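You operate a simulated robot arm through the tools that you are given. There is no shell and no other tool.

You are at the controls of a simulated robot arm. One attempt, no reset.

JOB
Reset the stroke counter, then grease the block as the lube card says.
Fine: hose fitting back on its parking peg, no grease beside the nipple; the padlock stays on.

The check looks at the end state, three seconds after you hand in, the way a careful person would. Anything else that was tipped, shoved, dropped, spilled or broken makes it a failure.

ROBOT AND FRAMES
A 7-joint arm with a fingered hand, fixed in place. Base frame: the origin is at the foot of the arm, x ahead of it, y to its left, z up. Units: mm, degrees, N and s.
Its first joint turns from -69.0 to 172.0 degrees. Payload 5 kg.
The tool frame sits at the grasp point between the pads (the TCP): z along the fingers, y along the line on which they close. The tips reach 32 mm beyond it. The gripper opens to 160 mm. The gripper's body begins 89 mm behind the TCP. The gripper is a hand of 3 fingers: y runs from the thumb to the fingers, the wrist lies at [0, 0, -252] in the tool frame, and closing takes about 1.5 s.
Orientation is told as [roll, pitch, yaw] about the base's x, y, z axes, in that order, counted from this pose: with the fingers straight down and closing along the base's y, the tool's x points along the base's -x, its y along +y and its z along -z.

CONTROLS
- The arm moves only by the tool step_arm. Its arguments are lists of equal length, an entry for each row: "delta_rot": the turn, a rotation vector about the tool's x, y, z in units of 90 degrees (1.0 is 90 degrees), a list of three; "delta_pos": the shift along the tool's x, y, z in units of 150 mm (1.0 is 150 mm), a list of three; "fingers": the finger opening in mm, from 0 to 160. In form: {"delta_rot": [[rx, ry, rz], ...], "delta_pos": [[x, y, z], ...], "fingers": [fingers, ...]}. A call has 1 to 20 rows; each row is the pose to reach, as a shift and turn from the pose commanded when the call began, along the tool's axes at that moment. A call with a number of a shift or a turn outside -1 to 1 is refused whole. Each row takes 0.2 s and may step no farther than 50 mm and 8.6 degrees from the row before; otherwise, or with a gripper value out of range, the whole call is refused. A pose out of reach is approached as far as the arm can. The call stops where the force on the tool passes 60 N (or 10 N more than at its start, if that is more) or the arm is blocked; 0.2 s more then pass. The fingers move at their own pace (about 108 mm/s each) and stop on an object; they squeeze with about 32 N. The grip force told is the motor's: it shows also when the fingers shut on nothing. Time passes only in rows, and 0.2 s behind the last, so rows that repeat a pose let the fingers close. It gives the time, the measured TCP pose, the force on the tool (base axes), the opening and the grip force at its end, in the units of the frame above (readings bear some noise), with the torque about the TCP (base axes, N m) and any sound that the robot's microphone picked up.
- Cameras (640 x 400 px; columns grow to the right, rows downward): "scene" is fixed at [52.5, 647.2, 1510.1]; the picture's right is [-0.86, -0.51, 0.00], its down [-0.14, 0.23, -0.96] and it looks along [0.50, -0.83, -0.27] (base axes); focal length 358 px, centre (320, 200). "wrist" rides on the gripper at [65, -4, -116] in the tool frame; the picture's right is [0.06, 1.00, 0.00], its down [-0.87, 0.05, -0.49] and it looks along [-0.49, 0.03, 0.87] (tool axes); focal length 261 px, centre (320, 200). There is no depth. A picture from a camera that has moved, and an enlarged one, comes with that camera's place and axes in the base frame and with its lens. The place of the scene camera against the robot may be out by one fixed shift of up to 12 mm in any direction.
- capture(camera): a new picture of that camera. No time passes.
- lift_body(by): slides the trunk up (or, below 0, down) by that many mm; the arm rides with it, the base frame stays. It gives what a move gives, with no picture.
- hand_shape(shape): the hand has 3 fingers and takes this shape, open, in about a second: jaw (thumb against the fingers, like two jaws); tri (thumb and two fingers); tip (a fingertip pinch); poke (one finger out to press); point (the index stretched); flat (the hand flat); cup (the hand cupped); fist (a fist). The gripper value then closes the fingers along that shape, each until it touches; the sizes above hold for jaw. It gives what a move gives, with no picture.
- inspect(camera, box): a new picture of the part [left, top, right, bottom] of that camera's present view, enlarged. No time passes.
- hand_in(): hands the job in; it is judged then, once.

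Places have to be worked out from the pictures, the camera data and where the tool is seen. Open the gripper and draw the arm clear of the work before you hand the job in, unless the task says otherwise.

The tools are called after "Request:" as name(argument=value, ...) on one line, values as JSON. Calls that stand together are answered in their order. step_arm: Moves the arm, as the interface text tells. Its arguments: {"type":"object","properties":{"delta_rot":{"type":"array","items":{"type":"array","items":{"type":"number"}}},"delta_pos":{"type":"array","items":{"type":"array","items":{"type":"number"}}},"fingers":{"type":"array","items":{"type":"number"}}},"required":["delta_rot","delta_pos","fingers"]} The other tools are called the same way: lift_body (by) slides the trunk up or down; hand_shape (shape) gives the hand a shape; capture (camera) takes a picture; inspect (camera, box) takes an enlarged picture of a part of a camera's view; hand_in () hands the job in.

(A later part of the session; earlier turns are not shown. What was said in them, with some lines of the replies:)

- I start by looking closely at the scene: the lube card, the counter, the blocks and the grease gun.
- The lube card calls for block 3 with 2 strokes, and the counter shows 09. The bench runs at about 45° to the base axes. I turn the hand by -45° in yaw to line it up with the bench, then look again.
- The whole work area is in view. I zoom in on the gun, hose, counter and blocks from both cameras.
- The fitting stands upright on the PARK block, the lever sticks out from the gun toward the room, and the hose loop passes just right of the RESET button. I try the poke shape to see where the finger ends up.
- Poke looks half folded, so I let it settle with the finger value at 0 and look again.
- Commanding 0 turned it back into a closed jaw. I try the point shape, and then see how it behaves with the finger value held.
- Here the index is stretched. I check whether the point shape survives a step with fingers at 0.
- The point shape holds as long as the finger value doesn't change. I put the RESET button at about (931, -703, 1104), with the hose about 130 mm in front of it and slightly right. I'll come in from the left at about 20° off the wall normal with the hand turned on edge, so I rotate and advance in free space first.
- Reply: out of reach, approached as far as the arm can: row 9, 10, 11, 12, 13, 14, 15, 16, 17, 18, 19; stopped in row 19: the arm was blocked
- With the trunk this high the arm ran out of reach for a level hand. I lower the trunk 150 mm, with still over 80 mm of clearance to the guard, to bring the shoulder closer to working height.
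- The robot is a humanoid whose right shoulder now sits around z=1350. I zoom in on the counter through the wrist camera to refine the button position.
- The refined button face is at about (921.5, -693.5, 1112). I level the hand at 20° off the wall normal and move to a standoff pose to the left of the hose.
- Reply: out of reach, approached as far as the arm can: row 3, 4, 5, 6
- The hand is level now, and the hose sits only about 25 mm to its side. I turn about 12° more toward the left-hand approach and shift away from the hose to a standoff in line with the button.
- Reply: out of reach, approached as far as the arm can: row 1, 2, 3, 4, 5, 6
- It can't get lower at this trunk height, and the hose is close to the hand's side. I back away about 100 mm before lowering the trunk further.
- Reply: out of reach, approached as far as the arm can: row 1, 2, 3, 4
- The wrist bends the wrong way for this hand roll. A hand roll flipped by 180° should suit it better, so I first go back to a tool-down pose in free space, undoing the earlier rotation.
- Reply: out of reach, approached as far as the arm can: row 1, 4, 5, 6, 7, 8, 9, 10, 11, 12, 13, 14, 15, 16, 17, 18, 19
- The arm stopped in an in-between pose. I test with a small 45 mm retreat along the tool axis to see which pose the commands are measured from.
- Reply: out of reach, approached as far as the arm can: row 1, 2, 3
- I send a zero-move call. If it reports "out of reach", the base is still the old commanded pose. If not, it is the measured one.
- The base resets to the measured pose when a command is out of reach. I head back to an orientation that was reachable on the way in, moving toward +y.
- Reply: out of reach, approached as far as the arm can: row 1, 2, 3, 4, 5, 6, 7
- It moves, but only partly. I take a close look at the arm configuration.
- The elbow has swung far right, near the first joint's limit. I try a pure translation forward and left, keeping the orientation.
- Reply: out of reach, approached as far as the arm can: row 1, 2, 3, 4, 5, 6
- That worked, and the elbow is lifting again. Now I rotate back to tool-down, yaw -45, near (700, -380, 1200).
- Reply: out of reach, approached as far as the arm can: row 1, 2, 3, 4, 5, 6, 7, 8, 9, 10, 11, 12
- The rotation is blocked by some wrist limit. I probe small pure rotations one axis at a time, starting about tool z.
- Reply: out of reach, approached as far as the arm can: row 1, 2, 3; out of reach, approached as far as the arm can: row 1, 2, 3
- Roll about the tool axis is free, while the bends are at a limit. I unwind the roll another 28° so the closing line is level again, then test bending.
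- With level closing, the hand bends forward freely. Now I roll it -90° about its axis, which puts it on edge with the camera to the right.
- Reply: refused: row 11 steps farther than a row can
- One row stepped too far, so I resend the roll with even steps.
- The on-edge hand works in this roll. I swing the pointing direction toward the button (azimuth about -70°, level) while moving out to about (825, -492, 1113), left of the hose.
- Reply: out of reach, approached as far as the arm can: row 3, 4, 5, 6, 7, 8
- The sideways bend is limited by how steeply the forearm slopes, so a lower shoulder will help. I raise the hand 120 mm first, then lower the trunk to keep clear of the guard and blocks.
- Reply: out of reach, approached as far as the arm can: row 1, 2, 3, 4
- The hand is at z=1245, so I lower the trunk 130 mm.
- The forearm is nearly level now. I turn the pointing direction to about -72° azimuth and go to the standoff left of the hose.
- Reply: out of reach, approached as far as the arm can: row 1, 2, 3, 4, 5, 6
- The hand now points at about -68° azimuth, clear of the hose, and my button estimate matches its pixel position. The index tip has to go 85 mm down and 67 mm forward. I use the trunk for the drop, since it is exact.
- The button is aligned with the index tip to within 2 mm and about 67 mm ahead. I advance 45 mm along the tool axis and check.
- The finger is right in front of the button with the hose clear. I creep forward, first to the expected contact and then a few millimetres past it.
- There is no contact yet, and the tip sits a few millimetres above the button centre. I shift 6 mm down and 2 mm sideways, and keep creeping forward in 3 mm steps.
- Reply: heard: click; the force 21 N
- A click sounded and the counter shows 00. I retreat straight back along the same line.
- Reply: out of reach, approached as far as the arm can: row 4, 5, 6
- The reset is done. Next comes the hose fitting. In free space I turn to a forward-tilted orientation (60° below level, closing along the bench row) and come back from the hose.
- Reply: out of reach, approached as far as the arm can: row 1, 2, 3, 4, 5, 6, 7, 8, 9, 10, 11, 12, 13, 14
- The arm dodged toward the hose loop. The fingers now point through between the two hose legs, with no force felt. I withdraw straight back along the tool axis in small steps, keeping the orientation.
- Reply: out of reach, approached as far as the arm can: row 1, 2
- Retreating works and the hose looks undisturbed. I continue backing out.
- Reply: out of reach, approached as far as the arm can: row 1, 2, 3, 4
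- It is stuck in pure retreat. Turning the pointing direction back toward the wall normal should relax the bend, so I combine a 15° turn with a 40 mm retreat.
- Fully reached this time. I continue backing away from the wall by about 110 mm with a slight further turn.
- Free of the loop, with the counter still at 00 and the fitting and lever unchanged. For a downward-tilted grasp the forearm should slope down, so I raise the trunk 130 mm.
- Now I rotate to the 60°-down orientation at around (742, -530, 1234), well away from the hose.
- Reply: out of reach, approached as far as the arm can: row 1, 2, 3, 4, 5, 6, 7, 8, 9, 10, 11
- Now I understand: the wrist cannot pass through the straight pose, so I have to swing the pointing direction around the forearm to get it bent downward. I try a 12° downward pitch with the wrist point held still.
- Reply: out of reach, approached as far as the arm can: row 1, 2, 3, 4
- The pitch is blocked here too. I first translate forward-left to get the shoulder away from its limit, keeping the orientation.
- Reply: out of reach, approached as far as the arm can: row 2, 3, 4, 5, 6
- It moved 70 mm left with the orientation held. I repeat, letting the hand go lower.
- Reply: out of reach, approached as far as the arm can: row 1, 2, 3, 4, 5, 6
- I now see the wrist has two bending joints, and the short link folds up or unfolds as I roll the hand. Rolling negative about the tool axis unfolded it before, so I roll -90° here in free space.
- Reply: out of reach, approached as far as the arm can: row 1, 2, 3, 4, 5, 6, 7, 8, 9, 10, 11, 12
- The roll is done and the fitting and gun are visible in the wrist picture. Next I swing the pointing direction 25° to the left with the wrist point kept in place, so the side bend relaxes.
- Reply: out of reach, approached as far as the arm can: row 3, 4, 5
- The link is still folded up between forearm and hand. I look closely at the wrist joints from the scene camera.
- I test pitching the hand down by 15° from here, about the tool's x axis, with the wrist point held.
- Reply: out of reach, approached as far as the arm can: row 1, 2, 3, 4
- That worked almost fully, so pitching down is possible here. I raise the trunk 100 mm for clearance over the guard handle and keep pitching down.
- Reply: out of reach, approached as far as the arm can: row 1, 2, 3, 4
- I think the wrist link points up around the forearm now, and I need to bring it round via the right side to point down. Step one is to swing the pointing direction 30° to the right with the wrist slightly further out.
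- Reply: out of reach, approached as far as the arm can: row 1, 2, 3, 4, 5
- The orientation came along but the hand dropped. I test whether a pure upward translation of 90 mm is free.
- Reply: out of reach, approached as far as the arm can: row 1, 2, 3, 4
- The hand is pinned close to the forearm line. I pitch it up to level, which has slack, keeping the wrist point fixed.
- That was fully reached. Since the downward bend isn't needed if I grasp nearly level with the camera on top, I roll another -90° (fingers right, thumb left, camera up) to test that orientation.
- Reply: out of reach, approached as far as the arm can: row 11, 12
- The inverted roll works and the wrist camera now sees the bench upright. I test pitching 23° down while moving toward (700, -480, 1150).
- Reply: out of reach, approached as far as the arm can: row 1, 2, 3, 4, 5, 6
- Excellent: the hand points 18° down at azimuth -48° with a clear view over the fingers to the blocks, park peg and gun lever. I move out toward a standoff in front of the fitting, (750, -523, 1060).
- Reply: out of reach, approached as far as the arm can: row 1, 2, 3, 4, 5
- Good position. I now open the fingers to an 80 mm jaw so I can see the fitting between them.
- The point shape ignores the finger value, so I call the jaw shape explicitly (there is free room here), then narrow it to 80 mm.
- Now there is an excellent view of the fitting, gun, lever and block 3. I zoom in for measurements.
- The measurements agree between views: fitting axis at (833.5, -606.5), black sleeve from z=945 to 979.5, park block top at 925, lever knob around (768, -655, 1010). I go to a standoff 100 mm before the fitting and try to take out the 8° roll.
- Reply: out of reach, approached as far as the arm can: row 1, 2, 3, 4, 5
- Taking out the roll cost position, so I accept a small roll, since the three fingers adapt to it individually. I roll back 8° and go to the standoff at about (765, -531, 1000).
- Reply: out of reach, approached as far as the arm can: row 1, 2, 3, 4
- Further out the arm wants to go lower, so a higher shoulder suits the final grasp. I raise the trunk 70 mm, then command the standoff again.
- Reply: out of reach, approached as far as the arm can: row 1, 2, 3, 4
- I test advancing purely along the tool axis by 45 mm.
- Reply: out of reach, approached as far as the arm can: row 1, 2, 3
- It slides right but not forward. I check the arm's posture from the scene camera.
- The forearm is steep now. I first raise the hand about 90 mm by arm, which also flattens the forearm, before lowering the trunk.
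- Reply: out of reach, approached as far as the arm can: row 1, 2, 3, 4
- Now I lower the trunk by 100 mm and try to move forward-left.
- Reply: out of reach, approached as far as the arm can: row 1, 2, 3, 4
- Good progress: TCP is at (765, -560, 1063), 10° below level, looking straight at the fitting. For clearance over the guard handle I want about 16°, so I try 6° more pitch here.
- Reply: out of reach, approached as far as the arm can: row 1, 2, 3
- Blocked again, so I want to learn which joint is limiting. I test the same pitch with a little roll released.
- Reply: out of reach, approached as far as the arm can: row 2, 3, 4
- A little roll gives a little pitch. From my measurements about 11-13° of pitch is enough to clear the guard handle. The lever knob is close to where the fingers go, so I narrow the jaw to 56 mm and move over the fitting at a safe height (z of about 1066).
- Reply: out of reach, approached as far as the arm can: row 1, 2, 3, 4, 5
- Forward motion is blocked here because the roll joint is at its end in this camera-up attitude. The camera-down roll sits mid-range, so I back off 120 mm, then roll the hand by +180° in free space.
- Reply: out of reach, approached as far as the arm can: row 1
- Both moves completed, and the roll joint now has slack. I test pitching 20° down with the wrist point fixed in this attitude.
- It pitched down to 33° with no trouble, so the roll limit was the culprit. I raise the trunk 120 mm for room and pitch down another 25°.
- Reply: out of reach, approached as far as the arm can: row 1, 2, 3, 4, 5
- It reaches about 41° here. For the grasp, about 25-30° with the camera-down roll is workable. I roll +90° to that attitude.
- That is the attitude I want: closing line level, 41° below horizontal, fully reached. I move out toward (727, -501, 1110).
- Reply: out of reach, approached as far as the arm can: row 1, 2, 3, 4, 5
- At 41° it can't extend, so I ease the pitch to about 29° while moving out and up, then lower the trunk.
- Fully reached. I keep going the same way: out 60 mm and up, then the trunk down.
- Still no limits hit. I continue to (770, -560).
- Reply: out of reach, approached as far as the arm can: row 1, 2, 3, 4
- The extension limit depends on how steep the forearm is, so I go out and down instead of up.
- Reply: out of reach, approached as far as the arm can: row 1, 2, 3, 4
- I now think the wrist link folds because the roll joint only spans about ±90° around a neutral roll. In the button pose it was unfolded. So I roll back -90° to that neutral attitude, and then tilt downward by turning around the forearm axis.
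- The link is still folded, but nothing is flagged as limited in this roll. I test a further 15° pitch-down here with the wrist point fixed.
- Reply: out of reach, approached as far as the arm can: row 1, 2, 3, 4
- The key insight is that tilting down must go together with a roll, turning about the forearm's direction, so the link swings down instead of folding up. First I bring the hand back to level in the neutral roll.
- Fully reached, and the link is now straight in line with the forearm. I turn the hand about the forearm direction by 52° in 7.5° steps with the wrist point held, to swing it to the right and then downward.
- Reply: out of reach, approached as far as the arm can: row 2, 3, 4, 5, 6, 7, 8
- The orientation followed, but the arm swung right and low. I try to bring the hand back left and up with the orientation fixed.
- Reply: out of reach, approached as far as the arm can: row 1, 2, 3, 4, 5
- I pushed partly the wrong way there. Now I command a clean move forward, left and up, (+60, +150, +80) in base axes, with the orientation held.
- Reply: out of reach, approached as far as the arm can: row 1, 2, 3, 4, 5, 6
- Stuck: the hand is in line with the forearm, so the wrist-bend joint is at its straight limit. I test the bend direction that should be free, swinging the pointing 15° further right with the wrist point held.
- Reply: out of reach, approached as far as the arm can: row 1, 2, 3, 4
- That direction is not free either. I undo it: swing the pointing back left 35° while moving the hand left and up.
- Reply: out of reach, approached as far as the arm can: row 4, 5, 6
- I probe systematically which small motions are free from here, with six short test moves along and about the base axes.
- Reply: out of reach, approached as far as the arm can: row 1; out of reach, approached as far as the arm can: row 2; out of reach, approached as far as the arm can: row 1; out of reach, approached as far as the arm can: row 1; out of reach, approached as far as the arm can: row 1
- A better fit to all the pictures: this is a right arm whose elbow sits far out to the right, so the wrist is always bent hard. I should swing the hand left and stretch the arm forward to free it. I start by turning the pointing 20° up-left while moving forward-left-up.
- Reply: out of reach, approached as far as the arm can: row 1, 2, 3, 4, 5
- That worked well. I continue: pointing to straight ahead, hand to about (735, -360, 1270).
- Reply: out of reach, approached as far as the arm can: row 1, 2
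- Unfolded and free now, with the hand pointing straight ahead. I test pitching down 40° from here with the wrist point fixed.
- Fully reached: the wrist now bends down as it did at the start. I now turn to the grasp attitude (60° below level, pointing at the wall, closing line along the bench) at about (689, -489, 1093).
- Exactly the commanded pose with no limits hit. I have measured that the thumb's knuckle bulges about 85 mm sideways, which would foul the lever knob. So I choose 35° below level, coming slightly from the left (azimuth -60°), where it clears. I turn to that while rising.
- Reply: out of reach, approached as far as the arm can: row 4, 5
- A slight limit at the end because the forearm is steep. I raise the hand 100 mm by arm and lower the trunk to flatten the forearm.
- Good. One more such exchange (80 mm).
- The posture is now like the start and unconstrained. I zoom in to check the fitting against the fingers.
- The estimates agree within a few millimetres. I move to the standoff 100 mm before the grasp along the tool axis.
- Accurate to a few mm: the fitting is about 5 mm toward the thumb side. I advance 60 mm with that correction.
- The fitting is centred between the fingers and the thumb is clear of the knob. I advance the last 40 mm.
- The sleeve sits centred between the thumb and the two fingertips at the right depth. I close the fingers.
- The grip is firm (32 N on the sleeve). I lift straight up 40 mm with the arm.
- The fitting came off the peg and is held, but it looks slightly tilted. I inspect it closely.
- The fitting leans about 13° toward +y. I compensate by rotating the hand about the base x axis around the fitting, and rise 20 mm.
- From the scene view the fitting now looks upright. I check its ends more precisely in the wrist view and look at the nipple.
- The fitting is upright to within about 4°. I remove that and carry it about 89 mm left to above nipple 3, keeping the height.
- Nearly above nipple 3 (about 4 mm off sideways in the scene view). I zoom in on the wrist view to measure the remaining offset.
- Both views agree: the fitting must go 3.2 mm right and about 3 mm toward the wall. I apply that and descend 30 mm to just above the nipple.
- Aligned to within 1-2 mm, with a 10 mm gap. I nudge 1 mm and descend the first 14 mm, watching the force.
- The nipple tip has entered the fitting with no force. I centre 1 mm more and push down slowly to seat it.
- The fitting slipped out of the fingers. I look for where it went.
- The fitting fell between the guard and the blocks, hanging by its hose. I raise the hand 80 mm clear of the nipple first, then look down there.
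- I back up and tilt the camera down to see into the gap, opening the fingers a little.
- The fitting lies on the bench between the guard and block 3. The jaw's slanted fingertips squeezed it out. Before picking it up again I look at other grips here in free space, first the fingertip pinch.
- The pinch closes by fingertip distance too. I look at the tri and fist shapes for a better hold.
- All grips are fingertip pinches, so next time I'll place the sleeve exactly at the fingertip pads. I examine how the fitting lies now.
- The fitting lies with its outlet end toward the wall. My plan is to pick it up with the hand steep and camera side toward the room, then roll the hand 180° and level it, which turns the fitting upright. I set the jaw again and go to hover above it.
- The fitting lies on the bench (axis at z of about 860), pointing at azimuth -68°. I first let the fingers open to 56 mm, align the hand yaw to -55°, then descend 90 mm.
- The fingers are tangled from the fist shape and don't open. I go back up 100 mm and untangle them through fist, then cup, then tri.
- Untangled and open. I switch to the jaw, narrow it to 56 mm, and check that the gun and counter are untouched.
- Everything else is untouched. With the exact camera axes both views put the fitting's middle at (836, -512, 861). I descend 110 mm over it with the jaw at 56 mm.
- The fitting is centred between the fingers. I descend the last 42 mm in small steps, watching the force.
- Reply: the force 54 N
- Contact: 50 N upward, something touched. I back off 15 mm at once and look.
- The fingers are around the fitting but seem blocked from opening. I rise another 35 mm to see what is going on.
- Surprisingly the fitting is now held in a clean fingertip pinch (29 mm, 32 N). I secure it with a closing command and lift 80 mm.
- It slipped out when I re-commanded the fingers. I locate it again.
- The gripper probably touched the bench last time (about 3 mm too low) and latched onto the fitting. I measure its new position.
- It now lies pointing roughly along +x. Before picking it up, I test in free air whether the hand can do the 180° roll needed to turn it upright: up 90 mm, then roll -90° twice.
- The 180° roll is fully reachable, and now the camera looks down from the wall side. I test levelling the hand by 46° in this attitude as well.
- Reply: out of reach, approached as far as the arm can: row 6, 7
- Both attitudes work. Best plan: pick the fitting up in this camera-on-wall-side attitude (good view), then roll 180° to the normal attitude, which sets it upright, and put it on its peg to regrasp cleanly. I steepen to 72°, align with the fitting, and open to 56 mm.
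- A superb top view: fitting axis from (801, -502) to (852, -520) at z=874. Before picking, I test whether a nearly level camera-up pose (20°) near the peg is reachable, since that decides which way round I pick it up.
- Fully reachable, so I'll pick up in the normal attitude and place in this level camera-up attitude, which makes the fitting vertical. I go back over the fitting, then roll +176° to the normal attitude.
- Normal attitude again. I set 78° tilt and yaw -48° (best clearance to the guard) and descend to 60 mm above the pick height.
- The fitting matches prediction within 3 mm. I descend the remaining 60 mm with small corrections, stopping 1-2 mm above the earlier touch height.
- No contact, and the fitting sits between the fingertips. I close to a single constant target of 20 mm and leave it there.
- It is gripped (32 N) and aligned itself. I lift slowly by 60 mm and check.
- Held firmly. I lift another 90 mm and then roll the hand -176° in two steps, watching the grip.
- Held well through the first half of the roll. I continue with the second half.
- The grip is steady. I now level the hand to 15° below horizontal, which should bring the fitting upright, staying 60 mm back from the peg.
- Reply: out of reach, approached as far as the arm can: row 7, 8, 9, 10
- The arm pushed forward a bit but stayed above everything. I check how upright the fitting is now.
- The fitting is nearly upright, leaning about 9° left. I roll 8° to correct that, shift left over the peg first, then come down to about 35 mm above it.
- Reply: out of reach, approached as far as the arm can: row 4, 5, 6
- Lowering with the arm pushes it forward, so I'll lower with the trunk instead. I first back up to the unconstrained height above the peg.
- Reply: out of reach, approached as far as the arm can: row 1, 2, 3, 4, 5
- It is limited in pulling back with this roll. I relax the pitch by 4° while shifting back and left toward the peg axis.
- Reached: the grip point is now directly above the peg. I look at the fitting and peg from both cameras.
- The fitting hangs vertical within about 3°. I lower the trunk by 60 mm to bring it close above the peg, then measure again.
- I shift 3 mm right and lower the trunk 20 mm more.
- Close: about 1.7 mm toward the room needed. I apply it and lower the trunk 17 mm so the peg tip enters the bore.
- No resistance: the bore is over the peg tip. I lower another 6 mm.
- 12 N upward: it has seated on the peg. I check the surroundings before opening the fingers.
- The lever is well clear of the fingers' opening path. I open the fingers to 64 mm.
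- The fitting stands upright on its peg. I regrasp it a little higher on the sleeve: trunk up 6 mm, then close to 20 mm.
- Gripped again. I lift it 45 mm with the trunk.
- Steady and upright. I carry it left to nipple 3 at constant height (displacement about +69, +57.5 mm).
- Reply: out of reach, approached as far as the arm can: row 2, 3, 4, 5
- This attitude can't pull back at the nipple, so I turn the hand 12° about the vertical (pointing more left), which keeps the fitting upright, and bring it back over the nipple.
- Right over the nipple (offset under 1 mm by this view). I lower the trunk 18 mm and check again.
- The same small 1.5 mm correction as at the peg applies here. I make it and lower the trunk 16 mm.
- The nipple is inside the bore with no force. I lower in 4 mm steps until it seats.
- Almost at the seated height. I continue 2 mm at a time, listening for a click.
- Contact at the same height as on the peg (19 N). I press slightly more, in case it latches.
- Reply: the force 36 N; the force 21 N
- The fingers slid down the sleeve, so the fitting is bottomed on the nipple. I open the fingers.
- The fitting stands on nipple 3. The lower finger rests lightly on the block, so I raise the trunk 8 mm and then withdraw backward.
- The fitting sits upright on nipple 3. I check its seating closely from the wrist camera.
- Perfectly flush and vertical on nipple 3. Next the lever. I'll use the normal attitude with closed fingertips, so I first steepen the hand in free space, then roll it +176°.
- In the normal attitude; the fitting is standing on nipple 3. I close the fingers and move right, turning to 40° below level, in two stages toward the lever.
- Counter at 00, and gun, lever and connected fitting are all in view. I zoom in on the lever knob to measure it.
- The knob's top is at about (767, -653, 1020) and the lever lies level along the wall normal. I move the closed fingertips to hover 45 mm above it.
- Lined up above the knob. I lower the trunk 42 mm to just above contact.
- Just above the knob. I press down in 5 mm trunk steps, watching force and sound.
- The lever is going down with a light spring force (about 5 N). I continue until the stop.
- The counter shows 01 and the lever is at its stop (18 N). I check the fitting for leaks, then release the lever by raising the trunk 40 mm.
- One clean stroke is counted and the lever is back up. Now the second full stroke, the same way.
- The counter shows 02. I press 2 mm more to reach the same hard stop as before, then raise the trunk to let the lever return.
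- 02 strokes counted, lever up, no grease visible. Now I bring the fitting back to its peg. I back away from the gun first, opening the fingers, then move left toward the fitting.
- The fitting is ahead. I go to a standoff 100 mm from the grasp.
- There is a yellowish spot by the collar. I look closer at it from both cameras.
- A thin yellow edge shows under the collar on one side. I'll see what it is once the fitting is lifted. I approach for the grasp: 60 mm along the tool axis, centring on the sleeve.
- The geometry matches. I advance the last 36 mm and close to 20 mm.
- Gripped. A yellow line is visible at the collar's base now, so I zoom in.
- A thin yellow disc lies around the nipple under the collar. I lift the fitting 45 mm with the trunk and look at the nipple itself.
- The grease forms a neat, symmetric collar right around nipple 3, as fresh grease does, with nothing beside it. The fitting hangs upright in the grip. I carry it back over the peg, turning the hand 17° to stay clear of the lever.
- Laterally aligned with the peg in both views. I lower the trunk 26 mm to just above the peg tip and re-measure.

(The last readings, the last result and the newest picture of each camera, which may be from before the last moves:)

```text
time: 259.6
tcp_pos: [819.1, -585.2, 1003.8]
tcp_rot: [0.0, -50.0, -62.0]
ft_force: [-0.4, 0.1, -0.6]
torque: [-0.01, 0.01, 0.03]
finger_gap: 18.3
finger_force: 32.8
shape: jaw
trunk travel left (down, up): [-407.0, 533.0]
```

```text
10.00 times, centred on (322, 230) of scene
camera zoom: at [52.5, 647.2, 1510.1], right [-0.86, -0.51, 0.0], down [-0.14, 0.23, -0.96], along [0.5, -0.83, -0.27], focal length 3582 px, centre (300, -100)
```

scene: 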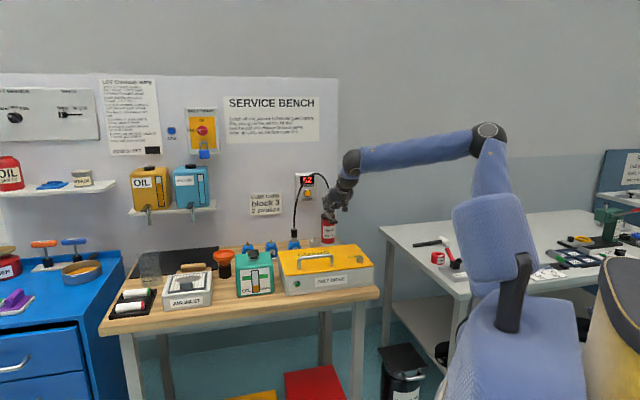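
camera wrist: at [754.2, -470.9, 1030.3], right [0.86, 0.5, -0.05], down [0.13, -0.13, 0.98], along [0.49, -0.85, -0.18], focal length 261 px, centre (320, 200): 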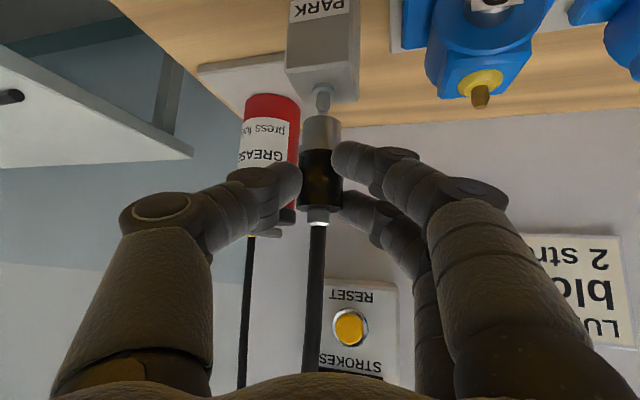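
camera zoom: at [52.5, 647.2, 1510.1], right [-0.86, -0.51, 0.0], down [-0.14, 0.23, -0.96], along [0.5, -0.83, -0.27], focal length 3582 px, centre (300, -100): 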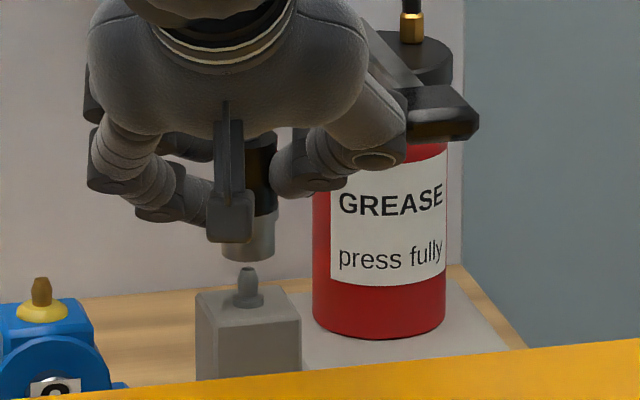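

Aligned in both views. I lower the trunk 10 mm so the peg enters, checking force.

Request:
lift_body(by=-11)

Request:
inspect(camera="scene", box=[290, 210, 354, 250])

Request:
inspect(camera="wrist", box=[256, 70, 384, 150])

```text
time: 260.2
tcp_pos: [819.3, -584.2, 993.6]
tcp_rot: [-0.1, -50.1, -61.8]
ft_force: [-2.7, 4.0, -1.1]
torque: [0.26, 0.17, -0.03]
finger_gap: 18.3
finger_force: 32.7
shape: jaw
trunk travel left (down, up): [-396.0, 544.0]
```

```text
10.00 times, centred on (322, 230) of scene
camera zoom: at [52.5, 647.2, 1510.1], right [-0.86, -0.51, 0.0], down [-0.14, 0.23, -0.96], along [0.5, -0.83, -0.27], focal length 3582 px, centre (300, -100)
```

zoom: 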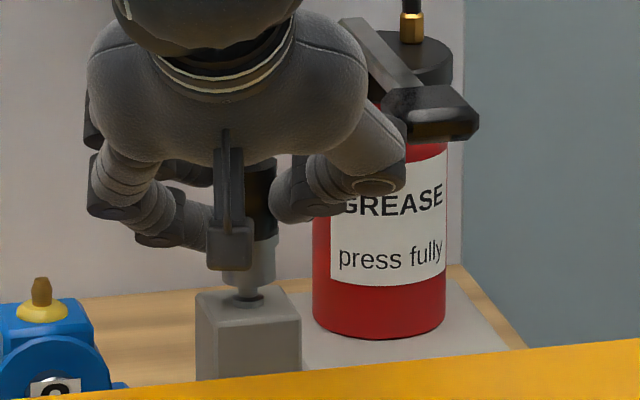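

```text
5.00 times, centred on (320, 110) of wrist
camera zoom: at [754.2, -470.6, 1018.9], right [0.86, 0.51, -0.05], down [0.14, -0.13, 0.98], along [0.49, -0.85, -0.18], focal length 1303 px, centre (320, 650)
```

zoom: 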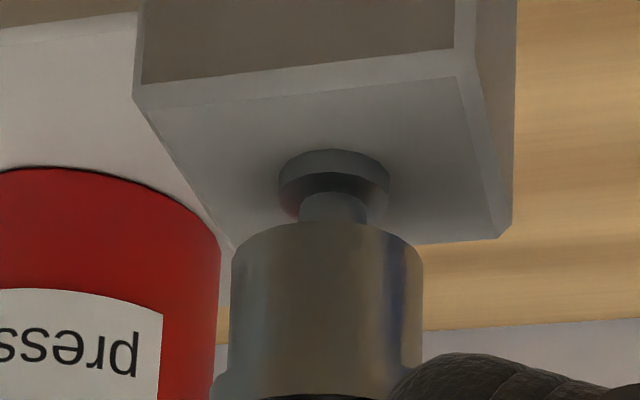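

The peg is in the bore with a slight side force of 5 N. I ease 1.2 mm in the direction it pushes, then lower on.

Request:
step_arm(delta_rot=[[0, 0, 0], [0, 0, 0]], delta_pos=[[0.003, -0.001, -0.003], [0.005, -0.001, -0.006]], fingers=[20, 20])

Request:
lift_body(by=-5)

Request:
lift_body(by=-4)

Request:
inspect(camera="scene", box=[290, 210, 354, 250])

```text
time: 260.8
tcp_pos: [818.9, -583.4, 992.4]
tcp_rot: [0.0, -50.0, -61.9]
ft_force: [-1.9, 1.4, 0.0]
torque: [0.07, 0.07, -0.03]
finger_gap: 18.3
finger_force: 31.9
shape: jaw
trunk travel left (down, up): [-396.0, 544.0]
```

```text
time: 261.4
tcp_pos: [818.5, -583.8, 988.4]
tcp_rot: [-0.1, -50.0, -61.9]
ft_force: [-1.3, 0.1, -0.9]
torque: [0.09, 0.05, -0.03]
finger_gap: 18.0
finger_force: 32.2
shape: jaw
trunk travel left (down, up): [-391.0, 549.0]
```

```text
time: 261.9
tcp_pos: [818.5, -583.5, 983.4]
tcp_rot: [-0.1, -50.0, -61.9]
ft_force: [-1.0, 1.1, -1.6]
torque: [0.06, 0.04, 0.0]
finger_gap: 18.3
finger_force: 32.5
shape: jaw
trunk travel left (down, up): [-387.0, 553.0]
```

```text
10.00 times, centred on (322, 230) of scene
camera zoom: at [52.5, 647.2, 1510.1], right [-0.86, -0.51, 0.0], down [-0.14, 0.23, -0.96], along [0.5, -0.83, -0.27], focal length 3582 px, centre (300, -100)
```

zoom: 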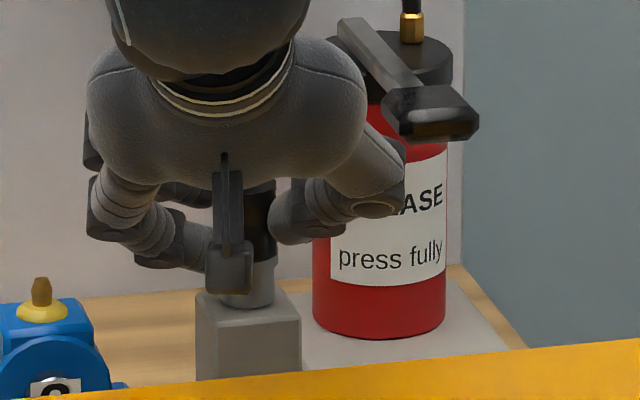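

Sliding down freely. A last few millimetres until it seats.

Request:
lift_body(by=-2)

Request:
lift_body(by=-2)

Request:
lift_body(by=-1)

Request:
capture(camera="wrist")

```text
time: 262.4
tcp_pos: [818.4, -584.0, 982.0]
tcp_rot: [0.0, -50.0, -61.8]
ft_force: [0.3, 0.5, 2.1]
torque: [0.01, 0.01, -0.03]
finger_gap: 18.1
finger_force: 32.0
shape: jaw
trunk travel left (down, up): [-385.0, 555.0]
```

```text
time: 262.9
tcp_pos: [819.0, -582.9, 981.3]
tcp_rot: [0.1, -50.1, -62.0]
ft_force: [-0.1, -1.6, 12.5]
torque: [-0.13, -0.15, -0.01]
finger_gap: 18.3
finger_force: 32.3
shape: jaw
trunk travel left (down, up): [-383.0, 557.0]
```

```text
time: 263.5
tcp_pos: [817.8, -582.3, 980.9]
tcp_rot: [0.1, -50.1, -62.0]
ft_force: [0.7, -3.7, 20.8]
torque: [-0.34, -0.21, -0.02]
finger_gap: 18.6
finger_force: 32.1
shape: jaw
trunk travel left (down, up): [-382.0, 558.0]
```

```text
taken
camera wrist: at [753.0, -468.8, 1006.9], right [0.86, 0.5, -0.05], down [0.13, -0.13, 0.98], along [0.49, -0.85, -0.18], focal length 261 px, centre (320, 200)
```

wrist: 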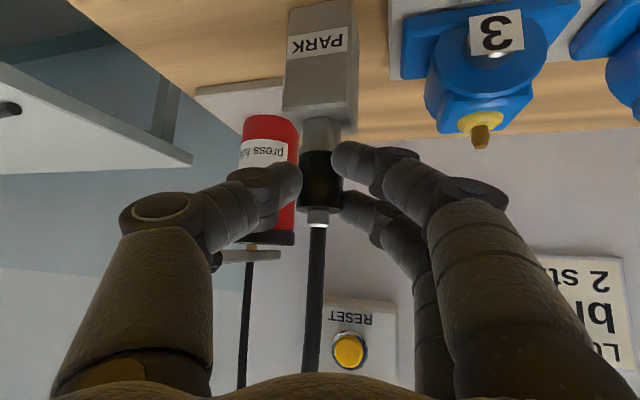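

Seated on the peg (20 N). I relieve the pressure by 2 mm and open the fingers to 56 mm.

Request:
lift_body(by=2)

Request:
step_arm(delta_rot=[[0, 0, 0], [0, 0, 0], [0, 0, 0], [0, 0, 0], [0, 0, 0]], delta_pos=[[0, 0, 0], [0, 0, 0], [0, 0, 0], [0, 0, 0], [0, 0, 0]], fingers=[56, 56, 56, 56, 56])

Request:
capture(camera="wrist")

Request:
inspect(camera="scene", box=[290, 200, 370, 250])

```text
time: 264.0
tcp_pos: [817.1, -582.7, 981.4]
tcp_rot: [-0.1, -49.9, -61.8]
ft_force: [-0.3, -1.6, 15.6]
torque: [-0.21, -0.14, -0.03]
finger_gap: 18.1
finger_force: 32.0
shape: jaw
trunk travel left (down, up): [-384.0, 556.0]
```

```text
time: 265.2
tcp_pos: [818.9, -583.9, 980.4]
tcp_rot: [-0.1, -50.0, -61.9]
ft_force: [-0.4, 1.1, -0.2]
torque: [0.0, -0.03, 0.0]
finger_gap: 55.2
finger_force: 0.1
shape: jaw
trunk travel left (down, up): [-384.0, 556.0]
```

```text
taken
camera wrist: at [753.9, -469.4, 1006.4], right [0.86, 0.5, -0.05], down [0.13, -0.13, 0.98], along [0.49, -0.85, -0.18], focal length 261 px, centre (320, 200)
```

wrist: 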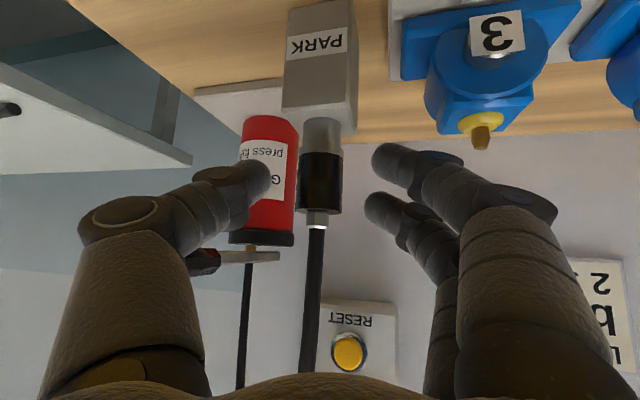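

```text
8.00 times, centred on (330, 225) of scene
camera zoom: at [52.5, 647.2, 1510.1], right [-0.86, -0.51, 0.0], down [-0.14, 0.23, -0.96], along [0.5, -0.83, -0.27], focal length 2865 px, centre (240, 0)
```

zoom: 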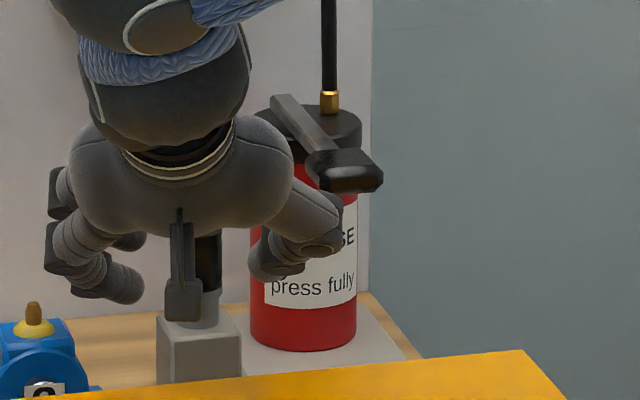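

Released, and the fitting stands on its peg. I withdraw straight back along the tool axis by 130 mm.

Request:
step_arm(delta_rot=[[0, 0, 0], [0, 0, 0], [0, 0, 0], [0, 0, 0], [0, 0, 0], [0, 0, 0]], delta_pos=[[0, 0, -0.1], [0, 0, -0.25], [0, 0, -0.45], [0, 0, -0.65], [0, 0, -0.87], [0, 0, -0.87]], fingers=[56, 56, 56, 56, 56, 56])

Request:
capture(camera="wrist")

Request:
inspect(camera="scene", box=[260, 170, 388, 250])

```text
time: 266.6
tcp_pos: [767.0, -517.4, 1057.3]
tcp_rot: [0.9, -49.4, -61.8]
ft_force: [0.0, -0.1, 0.9]
torque: [-0.01, -0.04, 0.01]
finger_gap: 55.9
finger_force: 0.0
shape: jaw
out of reach, approached as far as the arm can: row 4, 5, 6
trunk travel left (down, up): [-384.0, 556.0]
```

```text
taken
camera wrist: at [700.5, -404.8, 1084.3], right [0.85, 0.52, -0.04], down [0.13, -0.15, 0.98], along [0.5, -0.84, -0.19], focal length 261 px, centre (320, 200)
```

wrist: 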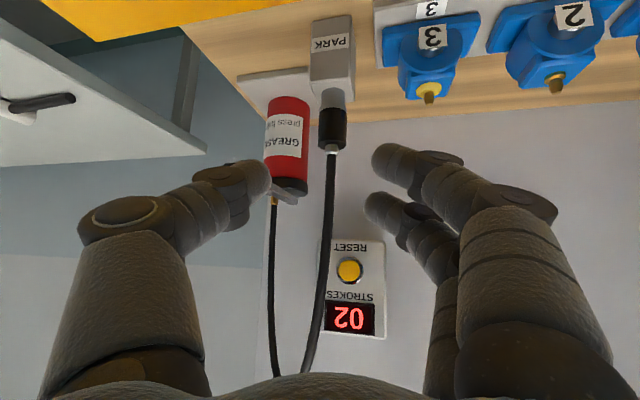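

```text
5.00 times, centred on (324, 210) of scene
camera zoom: at [52.5, 647.2, 1510.1], right [-0.86, -0.51, 0.0], down [-0.14, 0.23, -0.96], along [0.5, -0.83, -0.27], focal length 1791 px, centre (300, 150)
```

zoom: 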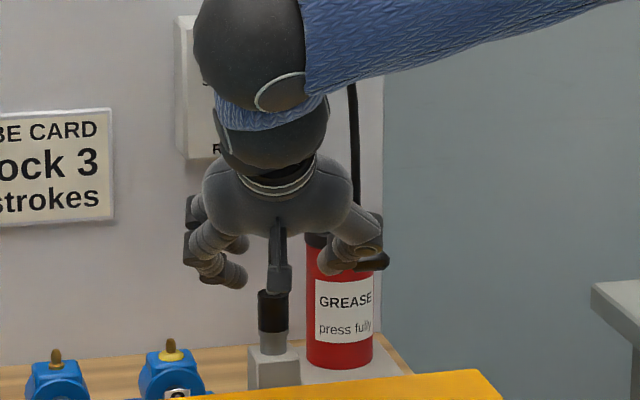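

The fitting is parked and the counter reads 02. I raise the trunk 200 mm and open the hand, then draw the arm back.

Request:
lift_body(by=200)

Request:
step_arm(delta_rot=[[0, 0.03, 0], [0, 0.06, 0], [0, 0.1, 0], [0, 0.15, 0], [0, 0.2, 0], [0, 0.2, 0]], delta_pos=[[0, 0.05, -0.15], [0, 0.1, -0.3], [0, 0.15, -0.5], [0, 0.2, -0.7], [0, 0.25, -0.9], [0, 0.25, -0.9]], fingers=[100, 130, 160, 160, 160, 160])

Request:
capture(camera="scene")

Request:
inspect(camera="scene", box=[260, 160, 388, 240])

Request:
inspect(camera="scene", box=[230, 215, 390, 315])

```text
time: 268.8
tcp_pos: [767.5, -518.2, 1258.0]
tcp_rot: [1.1, -49.5, -61.7]
ft_force: [-0.2, 0.0, -0.2]
torque: [0.01, 0.01, 0.02]
finger_gap: 55.7
finger_force: 0.0
shape: jaw
trunk travel left (down, up): [-584.0, 356.0]
```

```text
time: 270.1
tcp_pos: [734.5, -443.8, 1316.0]
tcp_rot: [3.0, -31.0, -61.5]
ft_force: [-0.7, 1.2, -0.2]
torque: [0.01, 0.01, -0.01]
finger_gap: 160.1
finger_force: 0.2
shape: jaw
out of reach, approached as far as the arm can: row 1, 2, 3, 4, 5, 6
trunk travel left (down, up): [-584.0, 356.0]
```

```text
taken
```

scene: 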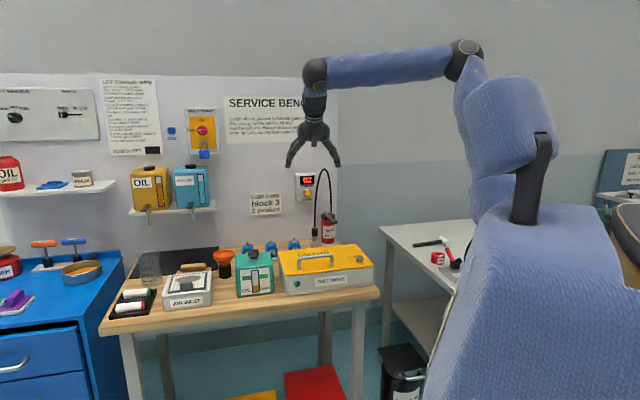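

```text
5.00 times, centred on (324, 200) of scene
camera zoom: at [52.5, 647.2, 1510.1], right [-0.86, -0.51, 0.0], down [-0.14, 0.23, -0.96], along [0.5, -0.83, -0.27], focal length 1791 px, centre (300, 200)
```

zoom: 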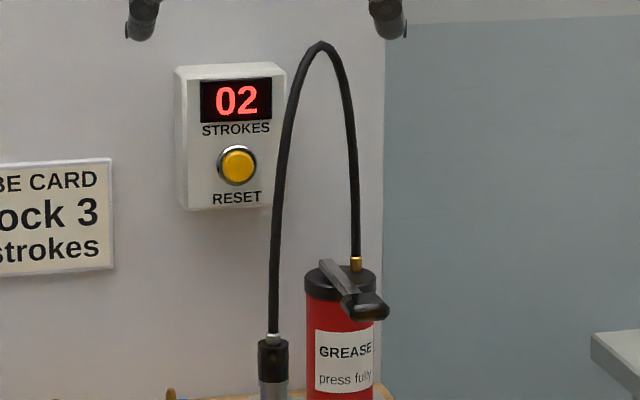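

```text
4.00 times, centred on (310, 265) of scene
camera zoom: at [52.5, 647.2, 1510.1], right [-0.86, -0.51, 0.0], down [-0.14, 0.23, -0.96], along [0.5, -0.83, -0.27], focal length 1433 px, centre (360, -60)
```

zoom: 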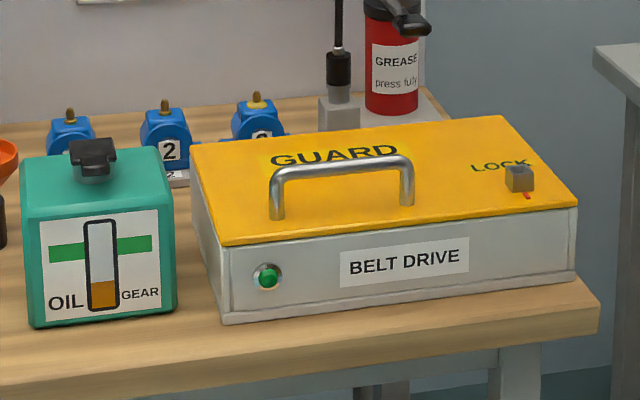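

Everything looks in place from the scene camera. I check the bench behind the guard and the nipples with the wrist camera.

Request:
capture(camera="wrist")

Request:
inspect(camera="wrist", box=[220, 60, 460, 210])

Request:
inspect(camera="scene", box=[150, 90, 246, 165])

```text
taken
camera wrist: at [671.9, -347.3, 1382.8], right [0.84, 0.55, 0.01], down [0.26, -0.42, 0.87], along [0.48, -0.73, -0.49], focal length 261 px, centre (320, 200)
```

wrist: 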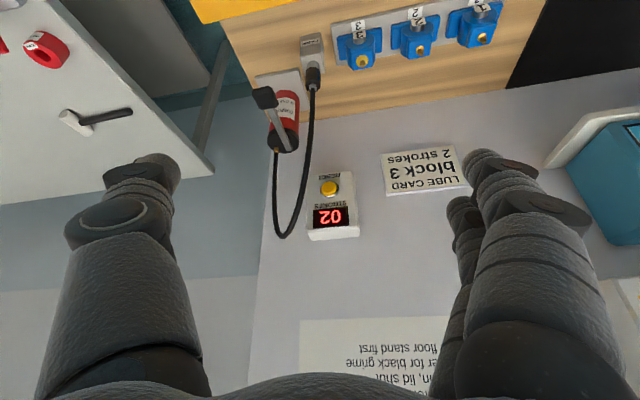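

```text
2.67 times, centred on (340, 135) of wrist
camera zoom: at [671.9, -347.3, 1382.8], right [0.84, 0.55, 0.01], down [0.26, -0.42, 0.87], along [0.48, -0.73, -0.49], focal length 695 px, centre (267, 373)
```

zoom: 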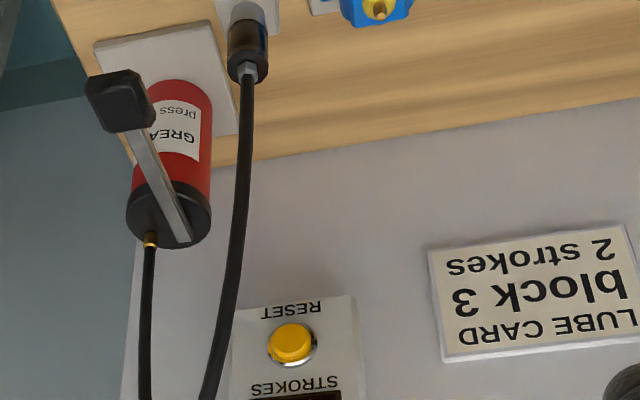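

```text
5.33 times, centred on (198, 128) of scene
camera zoom: at [52.5, 647.2, 1510.1], right [-0.86, -0.51, 0.0], down [-0.14, 0.23, -0.96], along [0.5, -0.83, -0.27], focal length 1910 px, centre (971, 587)
```

zoom: 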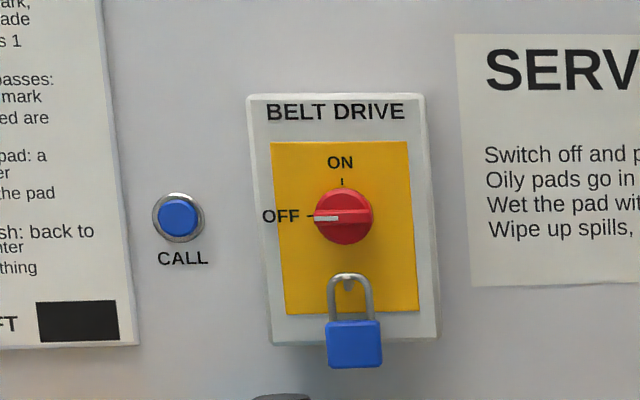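

The padlock is on and the switch untouched. One last close look at the blocks and parked fitting.

Request:
inspect(camera="wrist", box=[290, 0, 418, 80])

Request:
inspect(camera="wrist", box=[220, 0, 348, 80])

Request:
inspect(camera="scene", box=[280, 215, 344, 255])

```text
5.00 times, centred on (354, 40) of wrist
camera zoom: at [671.9, -347.3, 1382.8], right [0.84, 0.55, 0.01], down [0.26, -0.42, 0.87], along [0.48, -0.73, -0.49], focal length 1303 px, centre (150, 1000)
```

zoom: 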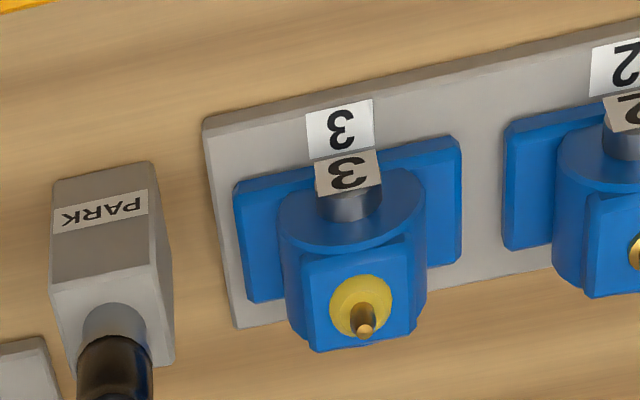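

```text
5.00 times, centred on (284, 40) of wrist
camera zoom: at [671.9, -347.3, 1382.8], right [0.84, 0.55, 0.01], down [0.26, -0.42, 0.87], along [0.48, -0.73, -0.49], focal length 1303 px, centre (500, 1000)
```

zoom: 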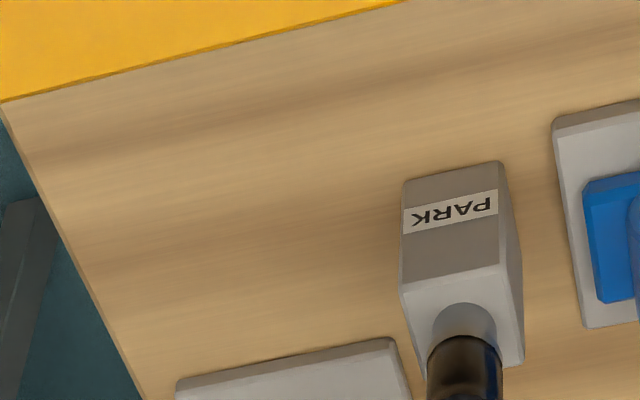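

```text
10.00 times, centred on (312, 235) of scene
camera zoom: at [52.5, 647.2, 1510.1], right [-0.86, -0.51, 0.0], down [-0.14, 0.23, -0.96], along [0.5, -0.83, -0.27], focal length 3582 px, centre (400, -150)
```

zoom: 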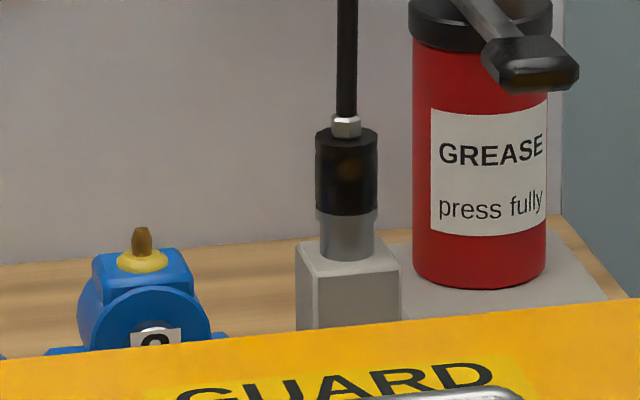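

The bench is clean, the fitting is upright on its peg, and grease sits only in a neat collar at nipple 3. I draw the arm back a little further before handing in.

Request:
step_arm(delta_rot=[[0, 0, 0], [0, 0, 0], [0, 0, 0], [0, 0, 0], [0, 0, 0]], delta_pos=[[0.11, -0.07, -0.107], [0.225, -0.139, -0.214], [0.34, -0.21, -0.32], [0.45, -0.278, -0.427], [0.45, -0.278, -0.427]], fingers=[160, 160, 160, 160, 160])

Request:
capture(camera="scene")

```text
time: 271.4
tcp_pos: [641.1, -408.6, 1315.1]
tcp_rot: [2.2, -31.0, -61.5]
ft_force: [0.0, -0.7, -0.7]
torque: [0.01, 0.01, 0.02]
finger_gap: 159.9
finger_force: 0.0
shape: jaw
out of reach, approached as far as the arm can: row 1, 2, 3, 4, 5
trunk travel left (down, up): [-584.0, 356.0]
```

```text
taken
```

scene: 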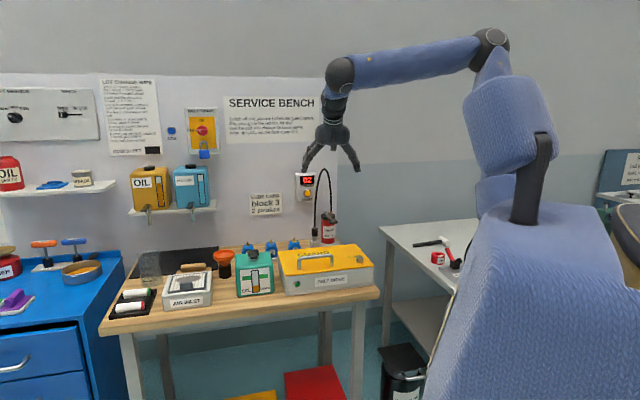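

The arm is clear with the hand open and empty. The counter was reset and now reads 02, block 3 got two full strokes, the fitting is back on its parking peg and the padlock is on. I hand in.

Request:
hand_in()

```text
The job is handed in.
```

I reset the stroke counter to 00 and gave block 3 two full strokes, as the lube card says. The counter now reads 02. The fitting stands upright on its parking peg, the padlock is still on, and the arm is clear with the hand open. The check hasn't returned a result yet.

- **Grease at nipple 3:** there is a neat, even ring of grease around the base of the nipple. I took it for fresh grease rather than a leak and did not wipe it. If the check counts that as grease beside the nipple, the job could fail on it.
- **Dropped fitting:** on my first try at seating it, the fitting slipped out of the fingers onto the bench. It slipped again during the first pickup, and I also pressed the hand down there with about 50 N. No grease had been pumped at that point. I put the fitting back on the peg, took a better grip, and seated it flush on nipple 3 before any strokes. The bench and guard showed no marks or shift afterwards.
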